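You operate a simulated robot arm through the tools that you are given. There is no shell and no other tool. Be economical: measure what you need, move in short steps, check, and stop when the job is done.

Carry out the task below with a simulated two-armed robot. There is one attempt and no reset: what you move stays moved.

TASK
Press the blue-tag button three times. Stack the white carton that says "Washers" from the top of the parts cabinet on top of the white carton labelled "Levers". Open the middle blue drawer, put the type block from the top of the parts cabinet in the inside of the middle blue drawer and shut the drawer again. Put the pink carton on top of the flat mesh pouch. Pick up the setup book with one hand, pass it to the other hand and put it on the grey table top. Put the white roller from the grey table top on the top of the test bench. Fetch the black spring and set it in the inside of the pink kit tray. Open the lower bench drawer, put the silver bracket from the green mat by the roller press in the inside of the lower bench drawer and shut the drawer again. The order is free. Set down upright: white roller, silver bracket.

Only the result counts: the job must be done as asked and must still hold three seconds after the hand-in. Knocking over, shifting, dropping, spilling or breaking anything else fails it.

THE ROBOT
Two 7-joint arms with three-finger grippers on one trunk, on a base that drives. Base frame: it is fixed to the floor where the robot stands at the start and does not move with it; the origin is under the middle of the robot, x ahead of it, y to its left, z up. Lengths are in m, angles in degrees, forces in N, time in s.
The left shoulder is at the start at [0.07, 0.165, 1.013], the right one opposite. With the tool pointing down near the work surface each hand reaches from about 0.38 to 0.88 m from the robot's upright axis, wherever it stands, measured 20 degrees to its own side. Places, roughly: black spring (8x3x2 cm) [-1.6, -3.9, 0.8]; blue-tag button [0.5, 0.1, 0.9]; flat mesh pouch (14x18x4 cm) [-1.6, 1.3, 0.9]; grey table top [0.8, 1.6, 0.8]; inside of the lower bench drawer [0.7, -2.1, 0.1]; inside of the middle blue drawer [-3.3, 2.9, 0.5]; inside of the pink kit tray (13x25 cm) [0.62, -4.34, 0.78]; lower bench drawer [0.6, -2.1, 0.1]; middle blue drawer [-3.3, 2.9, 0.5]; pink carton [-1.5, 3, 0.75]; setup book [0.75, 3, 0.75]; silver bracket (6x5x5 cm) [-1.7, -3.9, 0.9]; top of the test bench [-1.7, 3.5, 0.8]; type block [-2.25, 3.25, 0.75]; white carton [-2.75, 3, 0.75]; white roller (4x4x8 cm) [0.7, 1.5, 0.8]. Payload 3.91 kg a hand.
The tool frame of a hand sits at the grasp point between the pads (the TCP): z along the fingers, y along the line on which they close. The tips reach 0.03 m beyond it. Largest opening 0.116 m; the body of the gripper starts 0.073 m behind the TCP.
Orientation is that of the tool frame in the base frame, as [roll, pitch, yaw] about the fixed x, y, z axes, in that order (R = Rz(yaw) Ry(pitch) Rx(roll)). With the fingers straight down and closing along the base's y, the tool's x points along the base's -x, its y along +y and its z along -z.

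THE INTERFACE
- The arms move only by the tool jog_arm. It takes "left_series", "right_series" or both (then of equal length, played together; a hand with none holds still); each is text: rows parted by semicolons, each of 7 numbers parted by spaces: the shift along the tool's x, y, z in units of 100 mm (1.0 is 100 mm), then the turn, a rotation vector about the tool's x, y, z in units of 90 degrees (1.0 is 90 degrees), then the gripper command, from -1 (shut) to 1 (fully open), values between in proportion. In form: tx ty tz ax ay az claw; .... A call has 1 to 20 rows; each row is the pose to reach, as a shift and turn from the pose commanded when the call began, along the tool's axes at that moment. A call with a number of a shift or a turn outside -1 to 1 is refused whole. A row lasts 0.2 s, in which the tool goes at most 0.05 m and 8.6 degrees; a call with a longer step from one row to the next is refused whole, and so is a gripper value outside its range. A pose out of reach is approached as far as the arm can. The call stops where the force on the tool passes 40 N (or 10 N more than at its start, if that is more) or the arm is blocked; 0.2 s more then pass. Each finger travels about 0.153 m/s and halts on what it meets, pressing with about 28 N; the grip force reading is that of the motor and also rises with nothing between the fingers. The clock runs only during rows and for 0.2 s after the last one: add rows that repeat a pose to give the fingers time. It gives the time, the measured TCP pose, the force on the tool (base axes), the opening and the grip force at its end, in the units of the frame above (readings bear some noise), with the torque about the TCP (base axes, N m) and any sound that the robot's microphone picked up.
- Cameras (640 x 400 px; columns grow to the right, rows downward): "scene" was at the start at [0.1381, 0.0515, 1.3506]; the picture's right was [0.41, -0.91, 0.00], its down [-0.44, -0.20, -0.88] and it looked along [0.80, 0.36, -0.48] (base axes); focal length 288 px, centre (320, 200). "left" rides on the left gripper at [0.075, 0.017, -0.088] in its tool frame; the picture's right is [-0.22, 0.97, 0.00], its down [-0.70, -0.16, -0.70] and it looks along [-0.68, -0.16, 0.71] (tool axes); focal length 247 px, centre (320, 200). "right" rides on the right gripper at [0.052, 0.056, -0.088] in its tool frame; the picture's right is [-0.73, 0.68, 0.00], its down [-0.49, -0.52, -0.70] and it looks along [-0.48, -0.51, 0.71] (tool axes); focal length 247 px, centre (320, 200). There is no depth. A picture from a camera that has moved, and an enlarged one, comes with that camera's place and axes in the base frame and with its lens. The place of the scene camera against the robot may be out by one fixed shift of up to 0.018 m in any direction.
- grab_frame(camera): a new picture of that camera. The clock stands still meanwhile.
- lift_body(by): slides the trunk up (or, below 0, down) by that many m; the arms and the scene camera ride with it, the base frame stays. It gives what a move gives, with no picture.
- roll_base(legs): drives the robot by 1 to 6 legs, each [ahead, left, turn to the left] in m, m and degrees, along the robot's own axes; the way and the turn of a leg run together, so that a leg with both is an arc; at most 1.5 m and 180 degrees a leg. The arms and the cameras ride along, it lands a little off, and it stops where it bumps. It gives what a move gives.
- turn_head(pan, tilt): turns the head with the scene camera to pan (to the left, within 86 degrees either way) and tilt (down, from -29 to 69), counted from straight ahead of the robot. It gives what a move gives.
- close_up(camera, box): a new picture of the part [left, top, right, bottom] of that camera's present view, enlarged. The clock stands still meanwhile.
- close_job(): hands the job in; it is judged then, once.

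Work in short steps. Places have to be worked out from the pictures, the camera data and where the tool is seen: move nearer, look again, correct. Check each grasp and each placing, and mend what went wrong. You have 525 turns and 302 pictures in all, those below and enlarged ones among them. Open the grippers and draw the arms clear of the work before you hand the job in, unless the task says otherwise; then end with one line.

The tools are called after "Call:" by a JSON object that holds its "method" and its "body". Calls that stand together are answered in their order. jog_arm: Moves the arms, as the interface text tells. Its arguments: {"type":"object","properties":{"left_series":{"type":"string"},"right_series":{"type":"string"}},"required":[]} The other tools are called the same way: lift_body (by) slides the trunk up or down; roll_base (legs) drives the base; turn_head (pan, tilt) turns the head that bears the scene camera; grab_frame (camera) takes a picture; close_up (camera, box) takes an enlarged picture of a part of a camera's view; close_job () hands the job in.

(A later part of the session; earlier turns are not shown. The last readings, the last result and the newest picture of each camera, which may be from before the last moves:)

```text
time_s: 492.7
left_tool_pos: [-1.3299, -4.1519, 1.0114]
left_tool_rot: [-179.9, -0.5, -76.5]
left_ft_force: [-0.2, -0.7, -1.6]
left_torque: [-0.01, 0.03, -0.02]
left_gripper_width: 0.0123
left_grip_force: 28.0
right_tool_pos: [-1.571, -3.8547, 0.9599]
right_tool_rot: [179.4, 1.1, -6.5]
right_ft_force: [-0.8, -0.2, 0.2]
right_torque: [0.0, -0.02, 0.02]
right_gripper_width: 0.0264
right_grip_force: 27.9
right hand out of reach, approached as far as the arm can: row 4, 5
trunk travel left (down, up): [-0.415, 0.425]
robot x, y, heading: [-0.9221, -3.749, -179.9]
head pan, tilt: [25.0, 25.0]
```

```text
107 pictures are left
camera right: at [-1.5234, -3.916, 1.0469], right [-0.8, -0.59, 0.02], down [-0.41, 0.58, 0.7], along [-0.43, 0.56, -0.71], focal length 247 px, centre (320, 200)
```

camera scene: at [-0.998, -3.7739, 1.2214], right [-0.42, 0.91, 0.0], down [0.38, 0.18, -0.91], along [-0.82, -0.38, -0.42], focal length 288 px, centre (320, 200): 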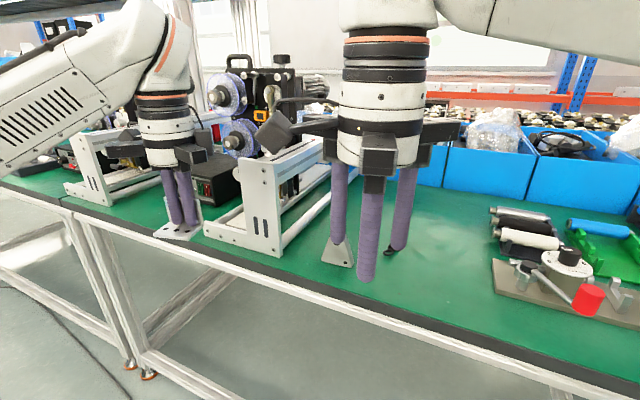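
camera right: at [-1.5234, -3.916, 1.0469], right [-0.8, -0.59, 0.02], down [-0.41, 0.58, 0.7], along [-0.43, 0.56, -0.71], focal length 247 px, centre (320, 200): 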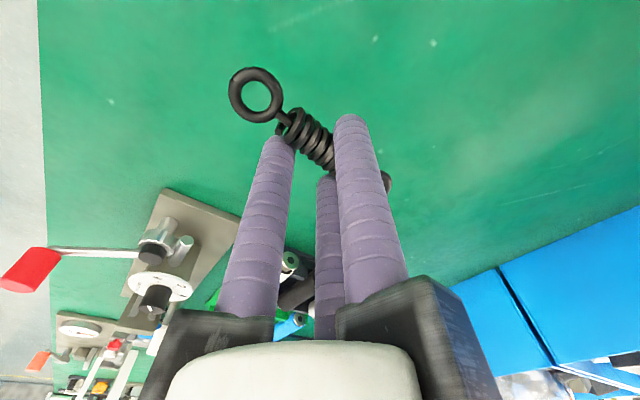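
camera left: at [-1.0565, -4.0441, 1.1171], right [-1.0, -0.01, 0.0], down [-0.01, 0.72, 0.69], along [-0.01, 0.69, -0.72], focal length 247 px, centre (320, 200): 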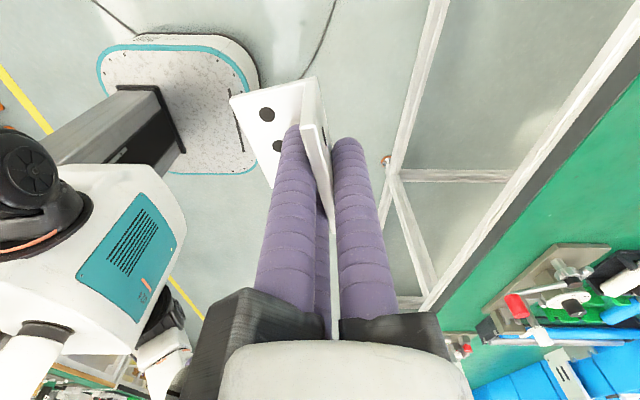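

Spring held. I'll back out and turn to face the east bench with the pink kit tray.

Call:
{"method": "roll_base", "body": {"legs": [[-0.4, 0, 0]]}}

Call:
{"method": "lift_body", "body": {"by": 0.2}}

Call:
{"method": "roll_base", "body": {"legs": [[0, 0.3, 0], [0, 0, 90], [0, 0, 90]]}}

Call:
{"method": "turn_head", "body": {"pan": -5, "tilt": 25}}

Call:
{"method": "grab_frame", "body": {"camera": "scene"}}

```text
time_s: 495.2
left_tool_pos: [-0.9294, -4.1514, 1.0109]
left_tool_rot: [-180.0, -0.3, -76.5]
left_ft_force: [0.4, 0.7, -1.7]
left_torque: [0.03, 0.05, -0.01]
left_gripper_width: 0.0125
left_grip_force: 28.0
right_tool_pos: [-1.1698, -3.8544, 0.9602]
right_tool_rot: [179.5, 1.2, -6.5]
right_ft_force: [-0.1, -0.2, -0.7]
right_torque: [0.02, 0.03, -0.03]
right_gripper_width: 0.0264
right_grip_force: 28.6
trunk travel left (down, up): [-0.415, 0.425]
robot x, y, heading: [-0.5154, -3.747, -180.2]
head pan, tilt: [25.0, 25.0]
```

```text
time_s: 497.4
left_tool_pos: [-0.9298, -4.1527, 1.2108]
left_tool_rot: [-179.8, -0.5, -76.4]
left_ft_force: [0.0, -0.2, -1.6]
left_torque: [0.03, 0.03, 0.0]
left_gripper_width: 0.0124
left_grip_force: 28.1
right_tool_pos: [-1.1717, -3.8544, 1.1594]
right_tool_rot: [179.3, 1.2, -6.5]
right_ft_force: [-0.2, 0.6, -0.4]
right_torque: [0.01, 0.04, 0.01]
right_gripper_width: 0.0263
right_grip_force: 28.0
trunk travel left (down, up): [-0.615, 0.225]
robot x, y, heading: [-0.5171, -3.7473, -180.0]
head pan, tilt: [25.0, 25.0]
```

```text
time_s: 507.1
left_tool_pos: [-0.0977, -3.6544, 1.2108]
left_tool_rot: [-179.9, -0.5, 102.4]
left_ft_force: [1.2, -0.7, -1.5]
left_torque: [0.01, 0.04, -0.03]
left_gripper_width: 0.0123
left_grip_force: 28.2
right_tool_pos: [0.1364, -3.9568, 1.1601]
right_tool_rot: [179.4, 1.1, 172.2]
right_ft_force: [0.0, -0.6, -0.2]
right_torque: [-0.01, -0.02, 0.01]
right_gripper_width: 0.0267
right_grip_force: 27.9
trunk travel left (down, up): [-0.615, 0.225]
robot x, y, heading: [-0.5151, -4.0475, -0.9]
head pan, tilt: [25.0, 25.0]
```

```text
time_s: 508.1
left_tool_pos: [-0.0983, -3.6552, 1.2111]
left_tool_rot: [-180.0, -0.5, 102.3]
left_ft_force: [0.1, 0.6, -1.3]
left_torque: [-0.04, -0.01, -0.02]
left_gripper_width: 0.0123
left_grip_force: 28.0
right_tool_pos: [0.1373, -3.9579, 1.1593]
right_tool_rot: [179.4, 1.2, 172.3]
right_ft_force: [-0.5, -0.3, -0.3]
right_torque: [0.0, 0.01, 0.0]
right_gripper_width: 0.0273
right_grip_force: 28.2
trunk travel left (down, up): [-0.615, 0.225]
robot x, y, heading: [-0.5166, -4.0477, -1.1]
head pan, tilt: [-5.0, 25.0]
```

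```text
106 pictures are left
camera scene: at [-0.371, -4.0461, 1.4215], right [-0.11, -0.99, 0.0], down [-0.42, 0.04, -0.91], along [0.9, -0.1, -0.42], focal length 288 px, centre (320, 200)
```

scene: 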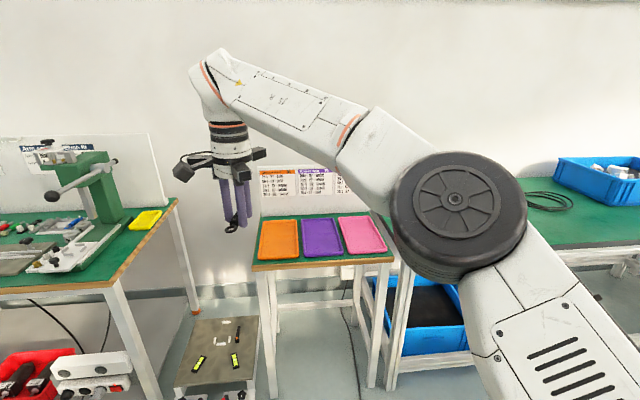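

The pink tray is at (0.615, -4.34) on the small table. I'll swing the right arm to its natural side and drive closer.

Call:
{"method": "jog_arm", "body": {"right_series": "0 -0.4 0 0 0 0 -1; 0 -0.8 0 0 0 0 -1; 0 -1 0 0 0 0 -1; 0 -1 0 0 0 0 -1"}}

Call:
{"method": "jog_arm", "body": {"right_series": "0 -0.4 0 0 0 0 -1; 0 -0.8 0 0 0 0 -1; 0 -1 0 0 0 0 -1; 0 -1 0 0 0 0 -1"}}

Call:
{"method": "roll_base", "body": {"legs": [[0, -0.17, 1], [0.35, 0, 0]]}}

Call:
{"method": "turn_head", "body": {"pan": 0, "tilt": 35}}

Call:
{"method": "grab_frame", "body": {"camera": "scene"}}

Call:
{"method": "grab_frame", "body": {"camera": "right"}}

```text
time_s: 509.1
left_tool_pos: [-0.0985, -3.6542, 1.2114]
left_tool_rot: [-180.0, -0.5, 102.3]
left_ft_force: [-0.1, -0.1, -1.0]
left_torque: [0.0, -0.01, 0.02]
left_gripper_width: 0.0124
left_grip_force: 28.1
right_tool_pos: [0.122, -4.0573, 1.1585]
right_tool_rot: [179.3, 1.1, 172.3]
right_ft_force: [0.0, 0.6, -0.5]
right_torque: [0.0, 0.03, 0.02]
right_gripper_width: 0.0271
right_grip_force: 27.8
trunk travel left (down, up): [-0.615, 0.225]
robot x, y, heading: [-0.5165, -4.0472, -1.1]
head pan, tilt: [-5.0, 25.0]
```

```text
time_s: 510.1
left_tool_pos: [-0.0977, -3.6537, 1.211]
left_tool_rot: [-179.9, -0.5, 102.3]
left_ft_force: [0.0, -0.2, -1.7]
left_torque: [-0.05, -0.04, -0.01]
left_gripper_width: 0.0123
left_grip_force: 28.0
right_tool_pos: [0.1101, -4.1573, 1.1581]
right_tool_rot: [179.4, 1.2, 172.3]
right_ft_force: [0.1, 0.5, 0.5]
right_torque: [-0.01, 0.02, -0.02]
right_gripper_width: 0.0268
right_grip_force: 27.6
trunk travel left (down, up): [-0.615, 0.225]
robot x, y, heading: [-0.5187, -4.0486, -1.1]
head pan, tilt: [-5.0, 25.0]
```

```text
time_s: 513.4
left_tool_pos: [0.2475, -3.8191, 1.2118]
left_tool_rot: [-179.9, -0.5, 103.2]
left_ft_force: [0.2, 0.2, -2.2]
left_torque: [-0.01, 0.0, 0.01]
left_gripper_width: 0.0123
left_grip_force: 28.1
right_tool_pos: [0.4629, -4.3175, 1.1578]
right_tool_rot: [179.3, 1.1, 173.1]
right_ft_force: [-0.4, -0.1, 0.1]
right_torque: [-0.01, 0.03, 0.01]
right_gripper_width: 0.0268
right_grip_force: 27.6
trunk travel left (down, up): [-0.615, 0.225]
robot x, y, heading: [-0.166, -4.2232, -0.3]
head pan, tilt: [-5.0, 25.0]
```

```text
time_s: 514.1
left_tool_pos: [0.2473, -3.818, 1.2097]
left_tool_rot: [-179.9, -0.4, 103.2]
left_ft_force: [0.9, -0.6, -1.8]
left_torque: [0.0, -0.01, 0.01]
left_gripper_width: 0.0122
left_grip_force: 28.3
right_tool_pos: [0.4621, -4.3167, 1.1571]
right_tool_rot: [179.4, 1.2, 173.1]
right_ft_force: [-0.7, -0.5, -0.4]
right_torque: [0.01, -0.02, 0.01]
right_gripper_width: 0.0268
right_grip_force: 28.2
trunk travel left (down, up): [-0.615, 0.225]
robot x, y, heading: [-0.1677, -4.2145, -0.4]
head pan, tilt: [0.0, 35.0]
```

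```text
105 pictures are left
camera scene: at [-0.0233, -4.2066, 1.4058], right [-0.01, -1.0, 0.0], down [-0.57, 0.0, -0.82], along [0.82, 0.0, -0.57], focal length 288 px, centre (320, 200)
```

scene: 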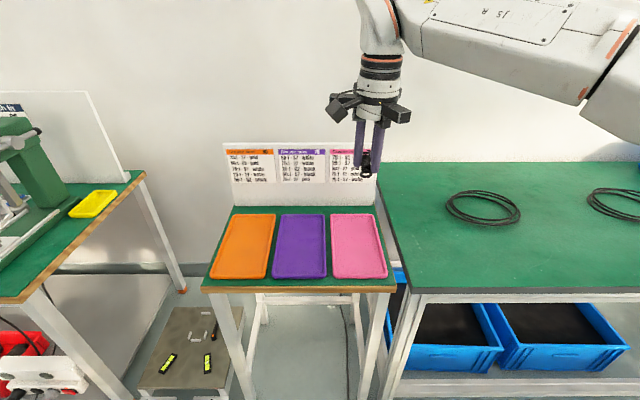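

```text
104 pictures are left
camera right: at [0.4162, -4.2559, 1.245], right [0.81, 0.59, 0.02], down [0.41, -0.58, 0.7], along [0.43, -0.56, -0.71], focal length 247 px, centre (320, 200)
```

right: 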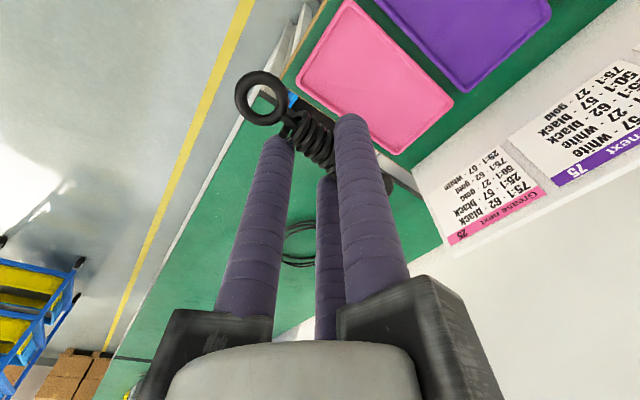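

The tray spans x 0.49–0.76, y -4.25…-4.40. I'll drive in so the spring hangs over its centre and lower the trunk.

Call:
{"method": "roll_base", "body": {"legs": [[0.155, -0.01, 0.3]]}}

Call:
{"method": "lift_body", "body": {"by": -0.27}}

Call:
{"method": "grab_frame", "body": {"camera": "scene"}}

Call:
{"method": "grab_frame", "body": {"camera": "right"}}

```text
time_s: 515.5
left_tool_pos: [0.3985, -3.8261, 1.2117]
left_tool_rot: [-179.9, -0.4, 103.5]
left_ft_force: [-0.7, -0.4, -2.0]
left_torque: [-0.02, -0.05, 0.01]
left_gripper_width: 0.0123
left_grip_force: 28.2
right_tool_pos: [0.6183, -4.324, 1.1568]
right_tool_rot: [179.4, 1.2, 173.6]
right_ft_force: [0.2, -0.7, -0.2]
right_torque: [-0.02, -0.04, 0.0]
right_gripper_width: 0.0266
right_grip_force: 28.1
trunk travel left (down, up): [-0.615, 0.225]
robot x, y, heading: [-0.0119, -4.2308, -0.1]
head pan, tilt: [0.0, 35.0]
```

```text
time_s: 518.3
left_tool_pos: [0.3996, -3.8271, 0.9399]
left_tool_rot: [-179.9, -0.4, 103.5]
left_ft_force: [-0.1, -0.6, -0.9]
left_torque: [-0.01, -0.02, -0.02]
left_gripper_width: 0.0121
left_grip_force: 28.4
right_tool_pos: [0.6175, -4.3227, 0.8877]
right_tool_rot: [179.2, 1.3, 173.6]
right_ft_force: [-0.2, -0.6, -1.1]
right_torque: [-0.02, 0.03, 0.0]
right_gripper_width: 0.0268
right_grip_force: 28.0
trunk travel left (down, up): [-0.345, 0.495]
robot x, y, heading: [-0.0104, -4.2309, -0.2]
head pan, tilt: [0.0, 35.0]
```

```text
103 pictures are left
camera scene: at [0.1307, -4.2163, 1.1358], right [0.0, -1.0, 0.0], down [-0.57, 0.0, -0.82], along [0.82, 0.0, -0.57], focal length 288 px, centre (320, 200)
```

scene: 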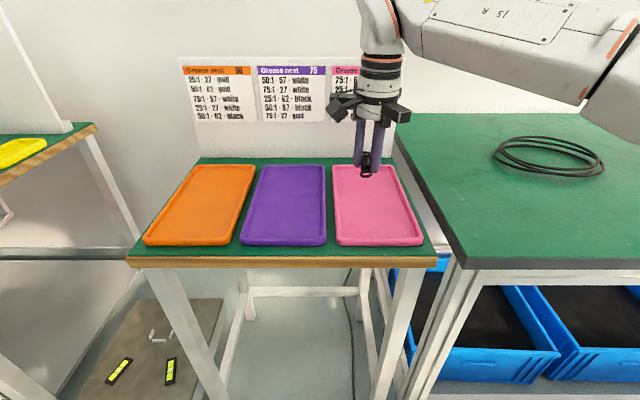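

```text
102 pictures are left
camera right: at [0.5704, -4.2632, 0.9754], right [0.8, 0.59, 0.02], down [0.41, -0.58, 0.7], along [0.43, -0.56, -0.71], focal length 247 px, centre (320, 200)
```

right: 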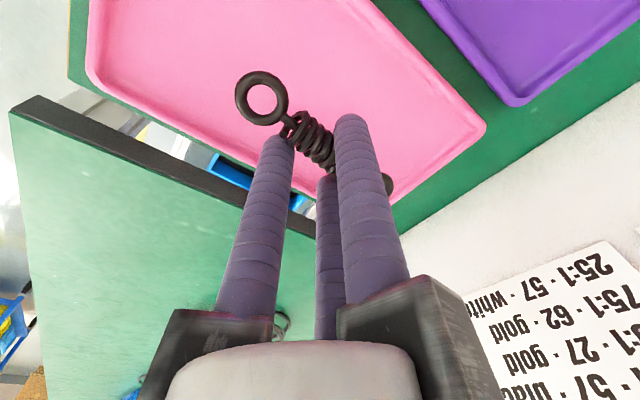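

I'll nudge 1.3 cm toward the tray's centre line and lower onto its floor.

Call:
{"method": "jog_arm", "body": {"right_series": "0 -0.13 0.2 0 0 0 -1; 0 -0.13 0.4 0 0 0 -1; 0 -0.13 0.55 0 0 0 -1; 0 -0.13 0.62 0 0 0 -1; 0 -0.13 0.68 0 0 0 -1; 0 -0.13 0.73 0 0 0 -1; 0 -0.13 0.78 0 0 0 -1; 0 -0.13 0.83 0 0 0 -1"}}

Call:
{"method": "grab_frame", "body": {"camera": "right"}}

```text
time_s: 520.0
left_tool_pos: [0.3988, -3.828, 0.9414]
left_tool_rot: [-179.9, -0.3, 103.5]
left_ft_force: [-0.7, -0.2, -1.0]
left_torque: [-0.01, 0.03, 0.02]
left_gripper_width: 0.0122
left_grip_force: 28.3
right_tool_pos: [0.6177, -4.3373, 0.8181]
right_tool_rot: [178.8, 2.0, 173.3]
right_ft_force: [-5.1, -0.9, 15.8]
right_torque: [-0.11, 0.49, -0.14]
right_gripper_width: 0.0267
right_grip_force: 28.4
trunk travel left (down, up): [-0.345, 0.495]
robot x, y, heading: [-0.0171, -4.2273, 0.1]
head pan, tilt: [0.0, 35.0]
stopped in row 8 (right hand): the force on the tool passed its limit at 46 N (the readings are from after the stop); the commanded pose is now the measured one
```

```text
101 pictures are left
camera right: at [0.5696, -4.2762, 0.9049], right [0.81, 0.59, 0.04], down [0.4, -0.59, 0.71], along [0.44, -0.55, -0.71], focal length 247 px, centre (320, 200)
```

right: 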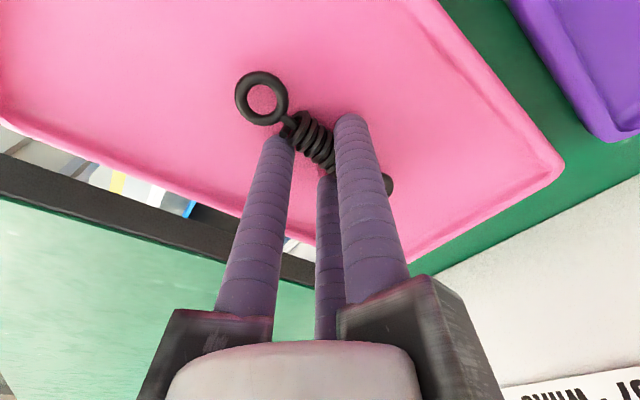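

On the tray floor. I'll open, then rise.

Call:
{"method": "jog_arm", "body": {"right_series": "0 0 -0.02 0 0 0 -1; 0 0 -0.02 0 0 0 -0.4; 0 0 -0.02 0 0 0 -0.1; 0 0 -0.02 0 0 0 -0.1; 0 0 -0.3 0 0 0 -0.1; 0 0 -0.6 0 0 0 -0.1; 0 0 -1 0 0 0 -0.1; 0 0 -1 0 0 0 -0.1"}}

Call:
{"method": "lift_body", "body": {"by": 0.25}}

Call:
{"method": "close_up", "body": {"camera": "scene", "box": [300, 100, 460, 300]}}

Call:
{"method": "grab_frame", "body": {"camera": "right"}}

```text
time_s: 521.8
left_tool_pos: [0.4013, -3.8269, 0.9408]
left_tool_rot: [-179.9, -0.4, 103.5]
left_ft_force: [0.6, -0.8, -1.0]
left_torque: [0.02, -0.04, 0.02]
left_gripper_width: 0.0121
left_grip_force: 28.4
right_tool_pos: [0.6163, -4.3377, 0.9155]
right_tool_rot: [179.0, 1.7, 173.2]
right_ft_force: [0.8, -0.1, 0.5]
right_torque: [0.04, 0.0, 0.01]
right_gripper_width: 0.0522
right_grip_force: 0.0
trunk travel left (down, up): [-0.345, 0.495]
robot x, y, heading: [-0.0105, -4.2325, -0.0]
head pan, tilt: [0.0, 35.0]
```

```text
time_s: 524.3
left_tool_pos: [0.3996, -3.8271, 1.1913]
left_tool_rot: [-179.8, -0.5, 103.4]
left_ft_force: [-0.5, -0.2, -0.8]
left_torque: [0.03, -0.04, 0.0]
left_gripper_width: 0.0121
left_grip_force: 28.0
right_tool_pos: [0.6165, -4.3378, 1.1644]
right_tool_rot: [178.9, 1.8, 173.3]
right_ft_force: [-0.4, 0.7, -0.1]
right_torque: [-0.01, 0.02, 0.02]
right_gripper_width: 0.052
right_grip_force: 0.1
trunk travel left (down, up): [-0.595, 0.245]
robot x, y, heading: [-0.0155, -4.2292, 0.2]
head pan, tilt: [0.0, 35.0]
```

```text
2.00 times, centred on (380, 200) of scene
camera zoom: at [0.1311, -4.2163, 1.3857], right [0.0, -1.0, 0.0], down [-0.57, 0.0, -0.82], along [0.82, 0.0, -0.57], focal length 576 px, centre (200, 200)
```

zoom: 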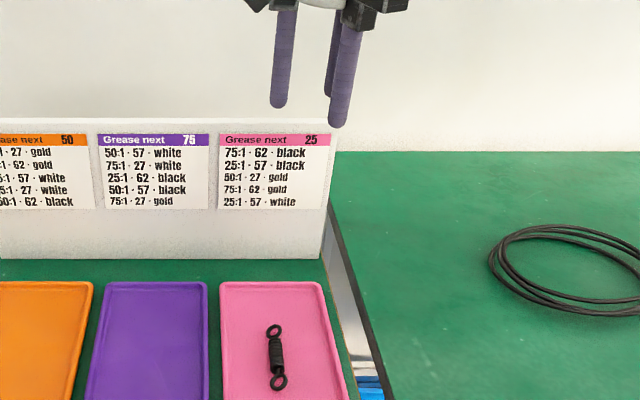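

```text
99 pictures are left
camera right: at [0.5682, -4.278, 1.2519], right [0.81, 0.59, 0.03], down [0.4, -0.59, 0.71], along [0.44, -0.55, -0.71], focal length 247 px, centre (320, 200)
```

right: 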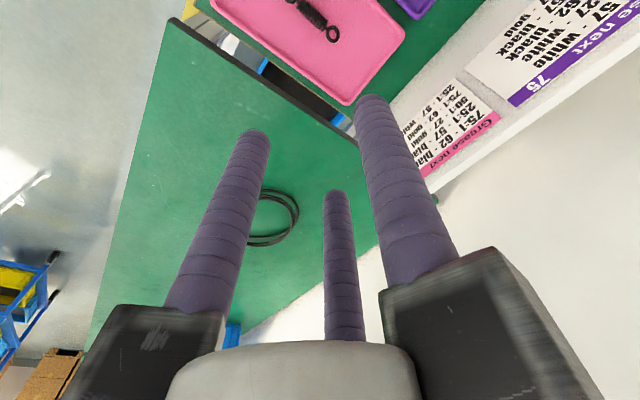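

The spring is in the pink tray. Next the lower bench drawer: I'll back off and strafe north to y≈-2.1.

Call:
{"method": "roll_base", "body": {"legs": [[-0.5, 0, 0], [0, 1.1, 0], [0, 1.0, 0]]}}

Call:
{"method": "turn_head", "body": {"pan": 0, "tilt": 40}}

Call:
{"method": "grab_frame", "body": {"camera": "scene"}}

```text
time_s: 537.3
left_tool_pos: [-0.0828, -1.7378, 1.1903]
left_tool_rot: [-179.9, -0.4, 102.8]
left_ft_force: [0.6, -0.5, -1.5]
left_torque: [0.01, -0.03, -0.03]
left_gripper_width: 0.0125
left_grip_force: 28.0
right_tool_pos: [0.1269, -2.2513, 1.1656]
right_tool_rot: [179.0, 1.8, 172.6]
right_ft_force: [0.0, -0.4, -0.2]
right_torque: [0.0, -0.02, 0.04]
right_gripper_width: 0.0519
right_grip_force: 0.1
trunk travel left (down, up): [-0.595, 0.245]
robot x, y, heading: [-0.5017, -2.1377, -0.9]
head pan, tilt: [0.0, 35.0]
```

```text
time_s: 537.9
left_tool_pos: [-0.0826, -1.7384, 1.1911]
left_tool_rot: [-179.9, -0.4, 102.6]
left_ft_force: [0.1, 0.3, -1.7]
left_torque: [0.01, -0.01, 0.02]
left_gripper_width: 0.012
left_grip_force: 28.0
right_tool_pos: [0.1278, -2.2514, 1.1643]
right_tool_rot: [179.0, 1.8, 172.7]
right_ft_force: [0.2, 0.3, -0.9]
right_torque: [-0.04, -0.02, -0.03]
right_gripper_width: 0.0522
right_grip_force: 0.0
trunk travel left (down, up): [-0.595, 0.245]
robot x, y, heading: [-0.5011, -2.1334, -0.8]
head pan, tilt: [0.0, 40.0]
```

```text
98 pictures are left
camera scene: at [-0.3597, -2.1231, 1.3782], right [-0.01, -1.0, 0.0], down [-0.64, 0.01, -0.77], along [0.77, -0.01, -0.64], focal length 288 px, centre (320, 200)
```

scene: 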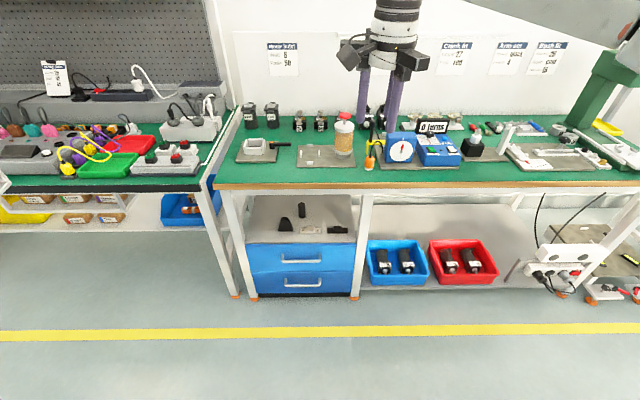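

The two-drawer unit sits under the bench; the lower handle is near [0.43, -2.055, ~0.13]. I'll orient the right hand forward with the single rod on top.

Call:
{"method": "jog_arm", "body": {"right_series": "0 0 0 0 0 0.09 0; 0 0 0 0 0 0.18 0; 0 0 0 0 0 0.27 0; 0 0 0 0 0 0.36 0; 0 0 0 0 0 0.45 0; 0 0 0 0 0 0.54 0; 0 0 0 0 0 0.63 0; 0 0 0 0 0 0.72 0; 0 0 0 0 0 0.81 0; 0 0 0 0 0 0.9 0; 0 0 0 0 0 0.919 0; 0 0 0 0 0 0.919 0"}}

Call:
{"method": "jog_arm", "body": {"right_series": "0 0 0 -0.09 0 0 0; 0 0 0 -0.18 0 0 0; 0 0 0 -0.27 0 0 0; 0 0 0 -0.36 0 0 0; 0 0 0 -0.45 0 0 0; 0 0 0 -0.54 0 0 0.2; 0 0 0 -0.63 0 0 0.5; 0 0 0 -0.72 0 0 0.5; 0 0 0 -0.81 0 0 0.5; 0 0 0 -0.9 0 0 0.5; 0 0 0 -0.99 0 0 0.5; 0 0 0 -1 0 0 0.5; 0 0 0 -1 0 0 0.5"}}

Call:
{"method": "lift_body", "body": {"by": -0.4}}

Call:
{"method": "grab_frame", "body": {"camera": "scene"}}

```text
time_s: 540.5
left_tool_pos: [-0.0823, -1.7381, 1.1909]
left_tool_rot: [-179.8, -0.5, 102.7]
left_ft_force: [-0.9, -0.5, -0.1]
left_torque: [0.01, -0.06, 0.02]
left_gripper_width: 0.0123
left_grip_force: 28.4
right_tool_pos: [0.1266, -2.2525, 1.1653]
right_tool_rot: [178.1, -0.8, 89.8]
right_ft_force: [-0.7, 0.0, 0.5]
right_torque: [0.04, -0.01, 0.02]
right_gripper_width: 0.0583
right_grip_force: 0.0
trunk travel left (down, up): [-0.595, 0.245]
robot x, y, heading: [-0.5026, -2.1354, -0.8]
head pan, tilt: [0.0, 40.0]
```

```text
time_s: 543.3
left_tool_pos: [-0.0816, -1.7382, 1.1907]
left_tool_rot: [-179.8, -0.4, 102.7]
left_ft_force: [-0.1, 0.1, -2.0]
left_torque: [-0.04, 0.01, -0.01]
left_gripper_width: 0.0124
left_grip_force: 28.0
right_tool_pos: [0.1273, -2.2529, 1.1658]
right_tool_rot: [88.1, -0.8, 90.0]
right_ft_force: [0.0, 0.7, 1.2]
right_torque: [-0.02, 0.0, 0.02]
right_gripper_width: 0.0871
right_grip_force: 0.1
trunk travel left (down, up): [-0.595, 0.245]
robot x, y, heading: [-0.4989, -2.1337, -0.6]
head pan, tilt: [0.0, 40.0]
```

```text
time_s: 547.2
left_tool_pos: [-0.0837, -1.7378, 0.7921]
left_tool_rot: [-179.8, -0.5, 102.7]
left_ft_force: [0.4, -0.5, -0.9]
left_torque: [0.01, -0.01, -0.02]
left_gripper_width: 0.0122
left_grip_force: 27.9
right_tool_pos: [0.1273, -2.2527, 0.765]
right_tool_rot: [88.1, -0.7, 89.9]
right_ft_force: [-0.2, 1.0, 0.1]
right_torque: [0.01, -0.02, 0.0]
right_gripper_width: 0.087
right_grip_force: 0.0
trunk travel left (down, up): [-0.195, 0.645]
robot x, y, heading: [-0.5012, -2.1369, -0.6]
head pan, tilt: [0.0, 40.0]
```

```text
97 pictures are left
camera scene: at [-0.3599, -2.1234, 0.9783], right [-0.01, -1.0, 0.0], down [-0.64, 0.01, -0.77], along [0.77, -0.01, -0.64], focal length 288 px, centre (320, 200)
```

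scene: 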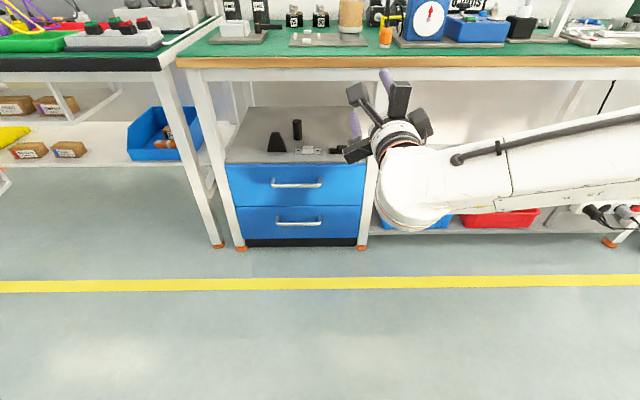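

I get the lower handle at about (0.407, -2.063, 0.20). I'll strafe to line up, lower fully, and bring the right hand down in steps.

Call:
{"method": "roll_base", "body": {"legs": [[0.05, 0.19, 0.6]]}}

Call:
{"method": "lift_body", "body": {"by": -0.19}}

Call:
{"method": "jog_arm", "body": {"right_series": "0 -0.4 0 0.01 0 0 0.5; 0 -0.8 0 0.021 0 0 0.5; 0 -1 0 0.021 0 0 0.5; 0 -1 0 0.021 0 0 0.5"}}

Call:
{"method": "jog_arm", "body": {"right_series": "0 -0.4 0 0 0 0 0.5; 0 -0.8 0 0 0 0 0.5; 0 -1 0 0 0 0 0.5; 0 -1 0 0 0 0 0.5"}}

Call:
{"method": "grab_frame", "body": {"camera": "scene"}}

Call:
{"method": "grab_frame", "body": {"camera": "right"}}

```text
time_s: 548.7
left_tool_pos: [-0.0341, -1.5441, 0.7911]
left_tool_rot: [-180.0, -0.6, 103.3]
left_ft_force: [0.8, 0.5, -0.3]
left_torque: [-0.04, -0.01, 0.04]
left_gripper_width: 0.0125
left_grip_force: 28.0
right_tool_pos: [0.1798, -2.0559, 0.7637]
right_tool_rot: [88.1, -0.8, 90.3]
right_ft_force: [-0.1, -1.1, 0.7]
right_torque: [-0.02, 0.02, -0.02]
right_gripper_width: 0.0868
right_grip_force: 0.0
trunk travel left (down, up): [-0.195, 0.645]
robot x, y, heading: [-0.4489, -1.9432, -0.2]
head pan, tilt: [0.0, 40.0]
```

```text
time_s: 550.8
left_tool_pos: [-0.0332, -1.5448, 0.6018]
left_tool_rot: [-179.9, -0.6, 103.3]
left_ft_force: [0.2, -0.4, -1.4]
left_torque: [0.0, 0.0, 0.0]
left_gripper_width: 0.012
left_grip_force: 28.0
right_tool_pos: [0.1802, -2.0569, 0.5758]
right_tool_rot: [88.0, -0.8, 90.3]
right_ft_force: [0.6, 0.2, -1.0]
right_torque: [-0.01, 0.03, 0.0]
right_gripper_width: 0.0871
right_grip_force: 0.1
trunk travel left (down, up): [-0.005, 0.835]
robot x, y, heading: [-0.4488, -1.9493, -0.2]
head pan, tilt: [0.0, 40.0]
```

```text
time_s: 551.8
left_tool_pos: [-0.0345, -1.5436, 0.6006]
left_tool_rot: [-179.9, -0.5, 103.2]
left_ft_force: [-0.4, -0.8, -0.8]
left_torque: [0.0, -0.03, 0.01]
left_gripper_width: 0.0123
left_grip_force: 28.1
right_tool_pos: [0.1836, -2.0562, 0.4735]
right_tool_rot: [90.0, -0.8, 90.5]
right_ft_force: [0.5, -0.6, -0.2]
right_torque: [0.0, 0.05, -0.01]
right_gripper_width: 0.0868
right_grip_force: 0.1
trunk travel left (down, up): [-0.005, 0.835]
robot x, y, heading: [-0.447, -1.9413, -0.4]
head pan, tilt: [0.0, 40.0]
```

```text
time_s: 552.8
left_tool_pos: [-0.0338, -1.5433, 0.6015]
left_tool_rot: [-180.0, -0.5, 103.3]
left_ft_force: [0.4, -0.5, -0.4]
left_torque: [0.08, -0.01, 0.01]
left_gripper_width: 0.0123
left_grip_force: 27.9
right_tool_pos: [0.1839, -2.054, 0.3744]
right_tool_rot: [90.1, -0.8, 90.4]
right_ft_force: [-0.5, -0.1, 0.1]
right_torque: [0.0, 0.0, 0.0]
right_gripper_width: 0.0869
right_grip_force: 0.1
trunk travel left (down, up): [-0.005, 0.835]
robot x, y, heading: [-0.4479, -1.9443, -0.2]
head pan, tilt: [0.0, 40.0]
```

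```text
96 pictures are left
camera scene: at [-0.3077, -1.9319, 0.7882], right [0.0, -1.0, 0.0], down [-0.64, 0.0, -0.77], along [0.77, 0.0, -0.64], focal length 288 px, centre (320, 200)
```

scene: 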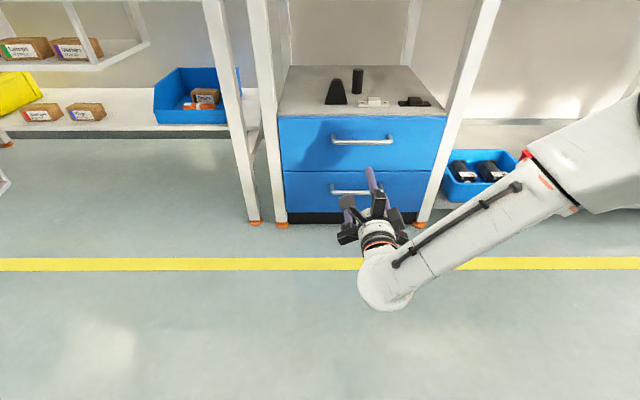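

```text
95 pictures are left
camera right: at [0.0955, -2.0032, 0.4308], right [0.01, -0.74, 0.67], down [-0.7, -0.48, -0.53], along [0.72, -0.46, -0.52], focal length 247 px, centre (320, 200)
```

right: 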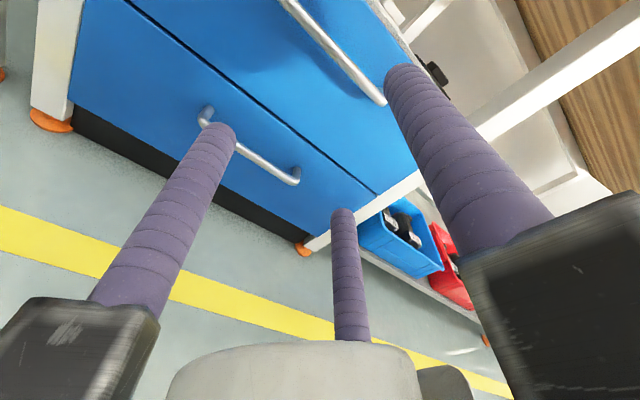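

The lower bar is at about x 0.423, y -2.00…-2.15, z≈0.198. I'll lower the hand to that level and advance.

Call:
{"method": "jog_arm", "body": {"right_series": "-0.1 -0.4 0 0 0 0 0.5; -0.18 -0.8 0 0 0 0 0.5; -0.18 -1 0 0 0 0 0.5; -0.18 -1 0 0 0 0 0.5"}}

Call:
{"method": "jog_arm", "body": {"right_series": "0 -0.4 0 0 0 0 0.5; 0 -0.8 0 0 0 0 0.5; 0 -0.88 0 0 0 0 0.5; 0 -0.88 0 0 0 0 0.5"}}

Call:
{"method": "grab_frame", "body": {"camera": "right"}}

Call:
{"method": "grab_frame", "body": {"camera": "scene"}}

```text
time_s: 553.8
left_tool_pos: [-0.0346, -1.5439, 0.6018]
left_tool_rot: [-180.0, -0.5, 103.3]
left_ft_force: [0.3, 0.3, -2.3]
left_torque: [0.0, 0.01, -0.02]
left_gripper_width: 0.0125
left_grip_force: 27.9
right_tool_pos: [0.1828, -2.0696, 0.2738]
right_tool_rot: [90.0, -0.8, 90.6]
right_ft_force: [-0.2, 0.0, 0.4]
right_torque: [-0.05, 0.03, 0.01]
right_gripper_width: 0.087
right_grip_force: 0.1
trunk travel left (down, up): [-0.005, 0.835]
robot x, y, heading: [-0.4473, -1.9433, -0.2]
head pan, tilt: [0.0, 40.0]
```

```text
time_s: 554.8
left_tool_pos: [-0.0335, -1.5438, 0.6021]
left_tool_rot: [-180.0, -0.5, 103.3]
left_ft_force: [-0.3, -0.4, 0.1]
left_torque: [-0.01, -0.01, 0.04]
left_gripper_width: 0.0125
left_grip_force: 27.6
right_tool_pos: [0.1848, -2.0688, 0.187]
right_tool_rot: [90.0, -0.7, 90.5]
right_ft_force: [0.6, 0.0, -0.7]
right_torque: [0.0, 0.02, 0.02]
right_gripper_width: 0.087
right_grip_force: 0.1
trunk travel left (down, up): [-0.005, 0.835]
robot x, y, heading: [-0.4465, -1.9441, -0.3]
head pan, tilt: [0.0, 40.0]
```

```text
94 pictures are left
camera right: at [0.0956, -2.0177, 0.243], right [0.01, -0.74, 0.67], down [-0.7, -0.48, -0.53], along [0.72, -0.46, -0.52], focal length 247 px, centre (320, 200)
```

right: 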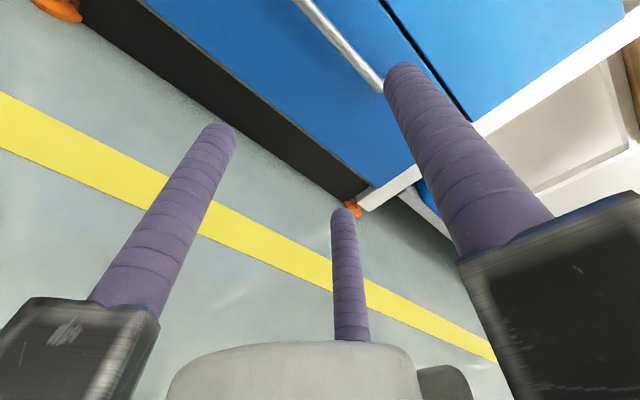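

```text
93 pictures are left
camera scene: at [-0.3077, -1.9319, 0.7882], right [0.0, -1.0, 0.0], down [-0.64, 0.0, -0.77], along [0.77, 0.0, -0.64], focal length 288 px, centre (320, 200)
```

scene: 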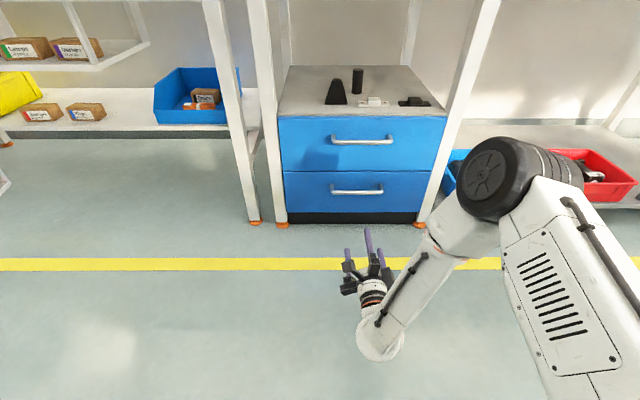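

Refined: bar at x≈0.405, z≈0.212. I'll raise 1 cm, drive 16 cm forward and look.

Call:
{"method": "jog_arm", "body": {"right_series": "0 0.1 0 0 0 0 0.5; 0 0.1 0 0 0 0 0.5"}}

Call:
{"method": "roll_base", "body": {"legs": [[0.16, 0, 0]]}}

Call:
{"method": "grab_frame", "body": {"camera": "right"}}

```text
time_s: 555.4
left_tool_pos: [-0.0349, -1.5448, 0.6012]
left_tool_rot: [-179.9, -0.6, 103.3]
left_ft_force: [0.2, -0.3, -0.7]
left_torque: [-0.01, 0.01, 0.01]
left_gripper_width: 0.0123
left_grip_force: 28.2
right_tool_pos: [0.1837, -2.0679, 0.1964]
right_tool_rot: [90.0, -0.8, 90.6]
right_ft_force: [0.3, -0.5, -0.2]
right_torque: [-0.03, 0.01, 0.0]
right_gripper_width: 0.0871
right_grip_force: 0.1
trunk travel left (down, up): [-0.005, 0.835]
robot x, y, heading: [-0.4483, -1.9472, -0.3]
head pan, tilt: [0.0, 40.0]
```

```text
time_s: 556.8
left_tool_pos: [0.1258, -1.5439, 0.6008]
left_tool_rot: [-179.9, -0.5, 103.3]
left_ft_force: [0.3, 0.3, -1.3]
left_torque: [0.0, 0.01, 0.0]
left_gripper_width: 0.0125
left_grip_force: 28.4
right_tool_pos: [0.344, -2.0691, 0.1961]
right_tool_rot: [90.0, -0.8, 90.4]
right_ft_force: [0.0, 0.0, 0.4]
right_torque: [0.02, 0.0, -0.01]
right_gripper_width: 0.0871
right_grip_force: 0.0
trunk travel left (down, up): [-0.005, 0.835]
robot x, y, heading: [-0.2848, -1.9492, -0.3]
head pan, tilt: [0.0, 40.0]
```

```text
92 pictures are left
camera right: at [0.2551, -2.0185, 0.2531], right [0.01, -0.74, 0.67], down [-0.7, -0.48, -0.53], along [0.72, -0.46, -0.52], focal length 247 px, centre (320, 200)
```

right: 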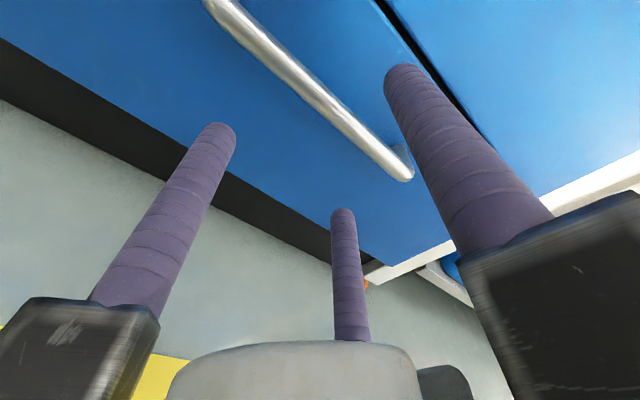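

The bar is at x≈0.395, z≈0.212. I'll move 4 cm forward and close on it.

Call:
{"method": "jog_arm", "body": {"right_series": "0 0 0.15 0 0 0 0.5; 0 0 0.3 0 0 0 0.5; 0 0 0.4 0 0 0 0.5; 0 0.02 0.4 0 0 0 0; 0 0.04 0.4 0 0 0 -0.5; 0 0.06 0.4 0 0 0 -0.8; 0 0.06 0.4 0 0 0 -1; 0 0.06 0.4 0 0 0 -1"}}

Call:
{"method": "grab_frame", "body": {"camera": "right"}}

```text
time_s: 558.6
left_tool_pos: [0.1251, -1.5451, 0.6016]
left_tool_rot: [180.0, -0.4, 103.4]
left_ft_force: [0.6, 0.2, -1.0]
left_torque: [0.01, -0.05, 0.01]
left_gripper_width: 0.0124
left_grip_force: 27.8
right_tool_pos: [0.3835, -2.0692, 0.2045]
right_tool_rot: [89.8, -0.7, 90.4]
right_ft_force: [2.9, 0.5, 14.1]
right_torque: [-0.59, -0.19, -0.1]
right_gripper_width: 0.0237
right_grip_force: 45.7
trunk travel left (down, up): [-0.005, 0.835]
robot x, y, heading: [-0.2854, -1.9475, -0.2]
head pan, tilt: [0.0, 40.0]
```

```text
91 pictures are left
camera right: at [0.2951, -2.0182, 0.2608], right [0.0, -0.74, 0.67], down [-0.69, -0.48, -0.53], along [0.72, -0.46, -0.52], focal length 247 px, centre (320, 200)
```

right: 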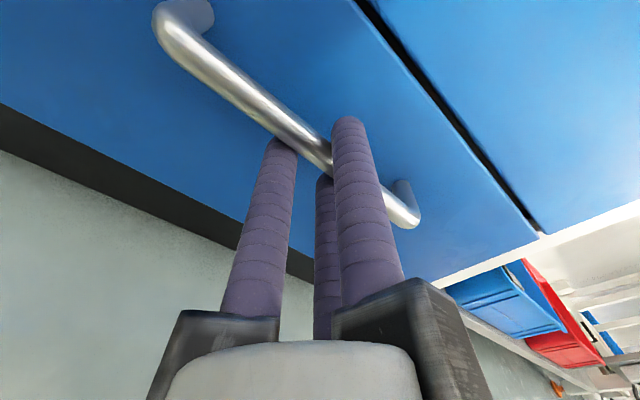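

Gripped. I'll pull by driving back 0.28 m in two steps.

Call:
{"method": "roll_base", "body": {"legs": [[-0.1, 0, 0]]}}

Call:
{"method": "roll_base", "body": {"legs": [[-0.18, 0, 0]]}}

Call:
{"method": "grab_frame", "body": {"camera": "scene"}}

```text
time_s: 559.8
left_tool_pos: [0.0257, -1.5426, 0.6024]
left_tool_rot: [-180.0, -0.4, 103.3]
left_ft_force: [-1.2, 0.6, -1.4]
left_torque: [-0.01, 0.0, 0.02]
left_gripper_width: 0.0123
left_grip_force: 27.9
right_tool_pos: [0.2823, -2.0688, 0.2039]
right_tool_rot: [89.8, -0.7, 90.4]
right_ft_force: [1.2, -4.1, 19.7]
right_torque: [-0.78, -0.3, 0.2]
right_gripper_width: 0.0235
right_grip_force: 44.8
trunk travel left (down, up): [-0.005, 0.835]
robot x, y, heading: [-0.386, -1.9462, -0.2]
head pan, tilt: [0.0, 40.0]
```

```text
time_s: 561.3
left_tool_pos: [-0.1555, -1.5435, 0.6003]
left_tool_rot: [179.9, -0.4, 103.3]
left_ft_force: [0.9, 0.3, -1.8]
left_torque: [0.03, 0.0, 0.01]
left_gripper_width: 0.0123
left_grip_force: 28.6
right_tool_pos: [0.1027, -2.0686, 0.2055]
right_tool_rot: [89.9, -0.8, 90.4]
right_ft_force: [2.2, -1.6, 13.5]
right_torque: [-0.94, -0.18, 0.19]
right_gripper_width: 0.0235
right_grip_force: 45.5
trunk travel left (down, up): [-0.005, 0.835]
robot x, y, heading: [-0.5677, -1.951, -0.3]
head pan, tilt: [0.0, 40.0]
```

```text
90 pictures are left
camera scene: at [-0.4289, -1.9313, 0.7884], right [0.0, -1.0, 0.0], down [-0.64, 0.0, -0.77], along [0.77, 0.0, -0.64], focal length 288 px, centre (320, 200)
```

scene: 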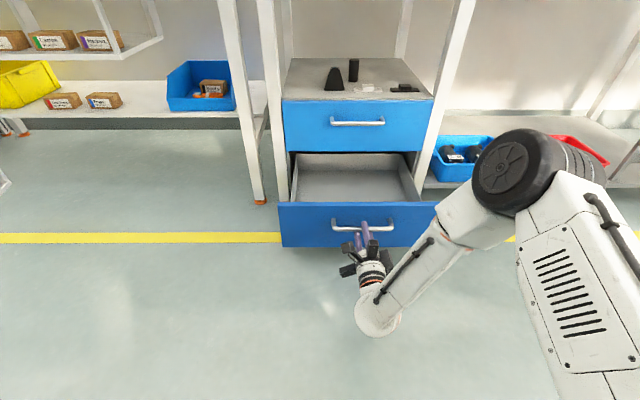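

The drawer is open about 28 cm. I'll release the bar and back off.

Call:
{"method": "jog_arm", "body": {"right_series": "0 0 0 0 0 0 -0.4; 0 -0.05 0 0 0 0 0.2; 0 -0.05 0 0 0 0 0.5; 0 -0.05 0 0 0 0 0.5"}}

Call:
{"method": "roll_base", "body": {"legs": [[-0.2, 0, 0]]}}

Call:
{"method": "lift_body", "body": {"by": 0.35}}

Call:
{"method": "grab_frame", "body": {"camera": "scene"}}

```text
time_s: 562.3
left_tool_pos: [-0.1552, -1.5434, 0.6001]
left_tool_rot: [-179.9, -0.4, 103.2]
left_ft_force: [0.4, 0.3, -1.4]
left_torque: [-0.01, 0.0, 0.01]
left_gripper_width: 0.0124
left_grip_force: 28.1
right_tool_pos: [0.1035, -2.0683, 0.1991]
right_tool_rot: [89.8, -0.8, 90.3]
right_ft_force: [0.6, 0.0, -0.5]
right_torque: [-0.07, 0.0, 0.01]
right_gripper_width: 0.0872
right_grip_force: 0.1
trunk travel left (down, up): [-0.005, 0.835]
robot x, y, heading: [-0.5694, -1.9454, -0.3]
head pan, tilt: [0.0, 40.0]
```

```text
time_s: 563.9
left_tool_pos: [-0.3543, -1.5432, 0.6012]
left_tool_rot: [-179.8, -0.6, 103.3]
left_ft_force: [-0.1, -0.1, -0.9]
left_torque: [-0.01, 0.01, 0.0]
left_gripper_width: 0.0121
left_grip_force: 27.8
right_tool_pos: [-0.0958, -2.0681, 0.1988]
right_tool_rot: [89.9, -0.9, 90.5]
right_ft_force: [-0.5, -0.2, -0.9]
right_torque: [0.02, 0.02, -0.01]
right_gripper_width: 0.0871
right_grip_force: 0.1
trunk travel left (down, up): [-0.005, 0.835]
robot x, y, heading: [-0.7696, -1.9445, -0.2]
head pan, tilt: [0.0, 40.0]
```

```text
time_s: 567.3
left_tool_pos: [-0.3542, -1.5419, 0.9518]
left_tool_rot: [-179.9, -0.5, 103.3]
left_ft_force: [0.5, -0.2, -2.5]
left_torque: [0.0, -0.05, -0.01]
left_gripper_width: 0.0122
left_grip_force: 27.8
right_tool_pos: [-0.0965, -2.066, 0.5483]
right_tool_rot: [89.9, -0.8, 90.4]
right_ft_force: [0.9, 0.0, 0.8]
right_torque: [0.01, 0.02, 0.01]
right_gripper_width: 0.087
right_grip_force: 0.1
trunk travel left (down, up): [-0.355, 0.485]
robot x, y, heading: [-0.7708, -1.9419, -0.3]
head pan, tilt: [0.0, 40.0]
```

```text
89 pictures are left
camera scene: at [-0.6278, -1.9304, 1.1381], right [0.0, -1.0, 0.0], down [-0.64, 0.0, -0.77], along [0.77, 0.0, -0.64], focal length 288 px, centre (320, 200)
```

scene: 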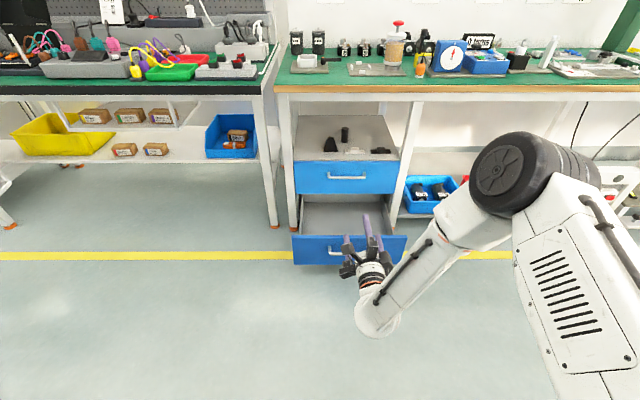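

Now the bracket: I'll work the left hand forward, inward and down in steps while retracting the right hand.

Call:
{"method": "jog_arm", "body": {"left_series": "-0.15 0.1 0.25 0 0 0 -1; -0.3 0.19 0.5 0 0 0 -1; -0.45 0.28 0.75 0 0 0 -1; -0.6 0.37 1 0 0 0 -1; -0.6 0.37 1 0 0 0 -1", "right_series": "0 0.2 -0.25 0 0 0 0.5; 0 0.4 -0.5 0 0 0 0.5; 0 0.6 -0.75 0 0 0 0.5; 0 0.8 -1 0 0 0 0.5; 0 0.8 -1 0 0 0 0.5"}}

Call:
{"method": "jog_arm", "body": {"left_series": "-0.15 0.1 0.25 0 0 0 -1; -0.3 0.19 0.5 0 0 0 -1; -0.45 0.28 0.75 0 0 0 -1; -0.6 0.37 1 0 0 0 -1; -0.6 0.37 1 0 0 0 -1", "right_series": "0 0 -0.2 0 0 0 0.5; 0 0 -0.4 0 0 0 0.5; 0 0 -0.6 0 0 0 0.5; 0 0 -0.8 0 0 0 0.5; 0 0 -0.8 0 0 0 0.5"}}

Call:
{"method": "jog_arm", "body": {"left_series": "-0.15 0.1 0.25 0 0 0 -1; -0.3 0.19 0.5 0 0 0 -1; -0.45 0.28 0.75 0 0 0 -1; -0.6 0.37 1 0 0 0 -1; -0.6 0.37 1 0 0 0 -1"}}

Call:
{"method": "jog_arm", "body": {"left_series": "-0.15 0.1 0.25 0 0 0 -1; -0.3 0.19 0.5 0 0 0 -1; -0.45 0.28 0.75 0 0 0 -1; -0.6 0.37 1 0 0 0 -1; -0.6 0.37 1 0 0 0 -1"}}

Call:
{"method": "grab_frame", "body": {"camera": "scene"}}

```text
time_s: 568.5
left_tool_pos: [-0.3051, -1.5913, 0.8491]
left_tool_rot: [-179.9, -0.5, 103.2]
left_ft_force: [-0.3, 0.4, -1.4]
left_torque: [-0.01, -0.04, 0.0]
left_gripper_width: 0.0122
left_grip_force: 28.2
right_tool_pos: [-0.1954, -2.0677, 0.6274]
right_tool_rot: [89.9, -0.8, 90.4]
right_ft_force: [-0.3, 0.2, -0.5]
right_torque: [0.01, -0.02, 0.01]
right_gripper_width: 0.0867
right_grip_force: 0.0
trunk travel left (down, up): [-0.355, 0.485]
robot x, y, heading: [-0.7682, -1.9401, 0.0]
head pan, tilt: [0.0, 40.0]
```

```text
time_s: 569.7
left_tool_pos: [-0.2557, -1.64, 0.7504]
left_tool_rot: [-179.8, -0.5, 103.3]
left_ft_force: [-0.3, 0.2, -1.1]
left_torque: [-0.06, 0.03, 0.03]
left_gripper_width: 0.0123
left_grip_force: 28.0
right_tool_pos: [-0.2757, -2.0676, 0.6278]
right_tool_rot: [89.8, -0.8, 90.3]
right_ft_force: [1.2, 0.4, -1.1]
right_torque: [0.0, -0.06, 0.02]
right_gripper_width: 0.0871
right_grip_force: 0.0
trunk travel left (down, up): [-0.355, 0.485]
robot x, y, heading: [-0.7687, -1.9451, -0.0]
head pan, tilt: [0.0, 40.0]
```

```text
time_s: 570.9
left_tool_pos: [-0.2065, -1.6904, 0.6497]
left_tool_rot: [-179.8, -0.4, 103.4]
left_ft_force: [-0.3, -0.5, -1.5]
left_torque: [-0.01, -0.01, 0.03]
left_gripper_width: 0.0124
left_grip_force: 28.0
right_tool_pos: [-0.2763, -2.0677, 0.6268]
right_tool_rot: [89.7, -0.8, 90.4]
right_ft_force: [-0.1, -0.5, 0.0]
right_torque: [0.01, -0.01, -0.01]
right_gripper_width: 0.087
right_grip_force: 0.0
trunk travel left (down, up): [-0.355, 0.485]
robot x, y, heading: [-0.767, -1.9438, -0.2]
head pan, tilt: [0.0, 40.0]
```

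```text
time_s: 572.1
left_tool_pos: [-0.1578, -1.7391, 0.5476]
left_tool_rot: [-179.9, -0.5, 103.3]
left_ft_force: [-0.3, -0.7, -1.9]
left_torque: [-0.01, -0.03, -0.02]
left_gripper_width: 0.0122
left_grip_force: 28.4
right_tool_pos: [-0.2762, -2.0695, 0.6274]
right_tool_rot: [89.8, -0.7, 90.4]
right_ft_force: [0.3, 0.3, 0.2]
right_torque: [0.01, -0.01, -0.01]
right_gripper_width: 0.0872
right_grip_force: 0.1
trunk travel left (down, up): [-0.355, 0.485]
robot x, y, heading: [-0.7667, -1.9441, -0.1]
head pan, tilt: [0.0, 40.0]
```

```text
88 pictures are left
camera scene: at [-0.628, -1.9305, 1.1382], right [0.0, -1.0, 0.0], down [-0.64, 0.0, -0.77], along [0.77, 0.0, -0.64], focal length 288 px, centre (320, 200)
```

scene: 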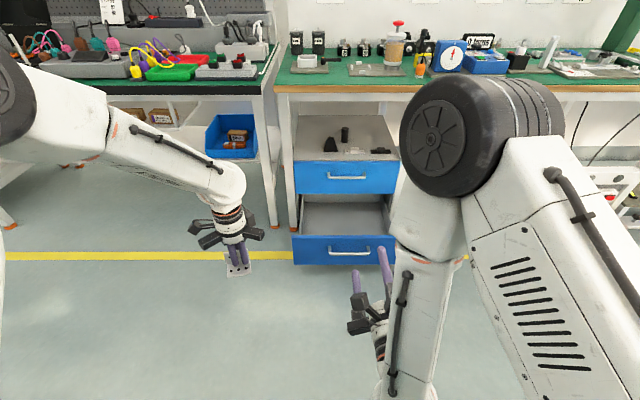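

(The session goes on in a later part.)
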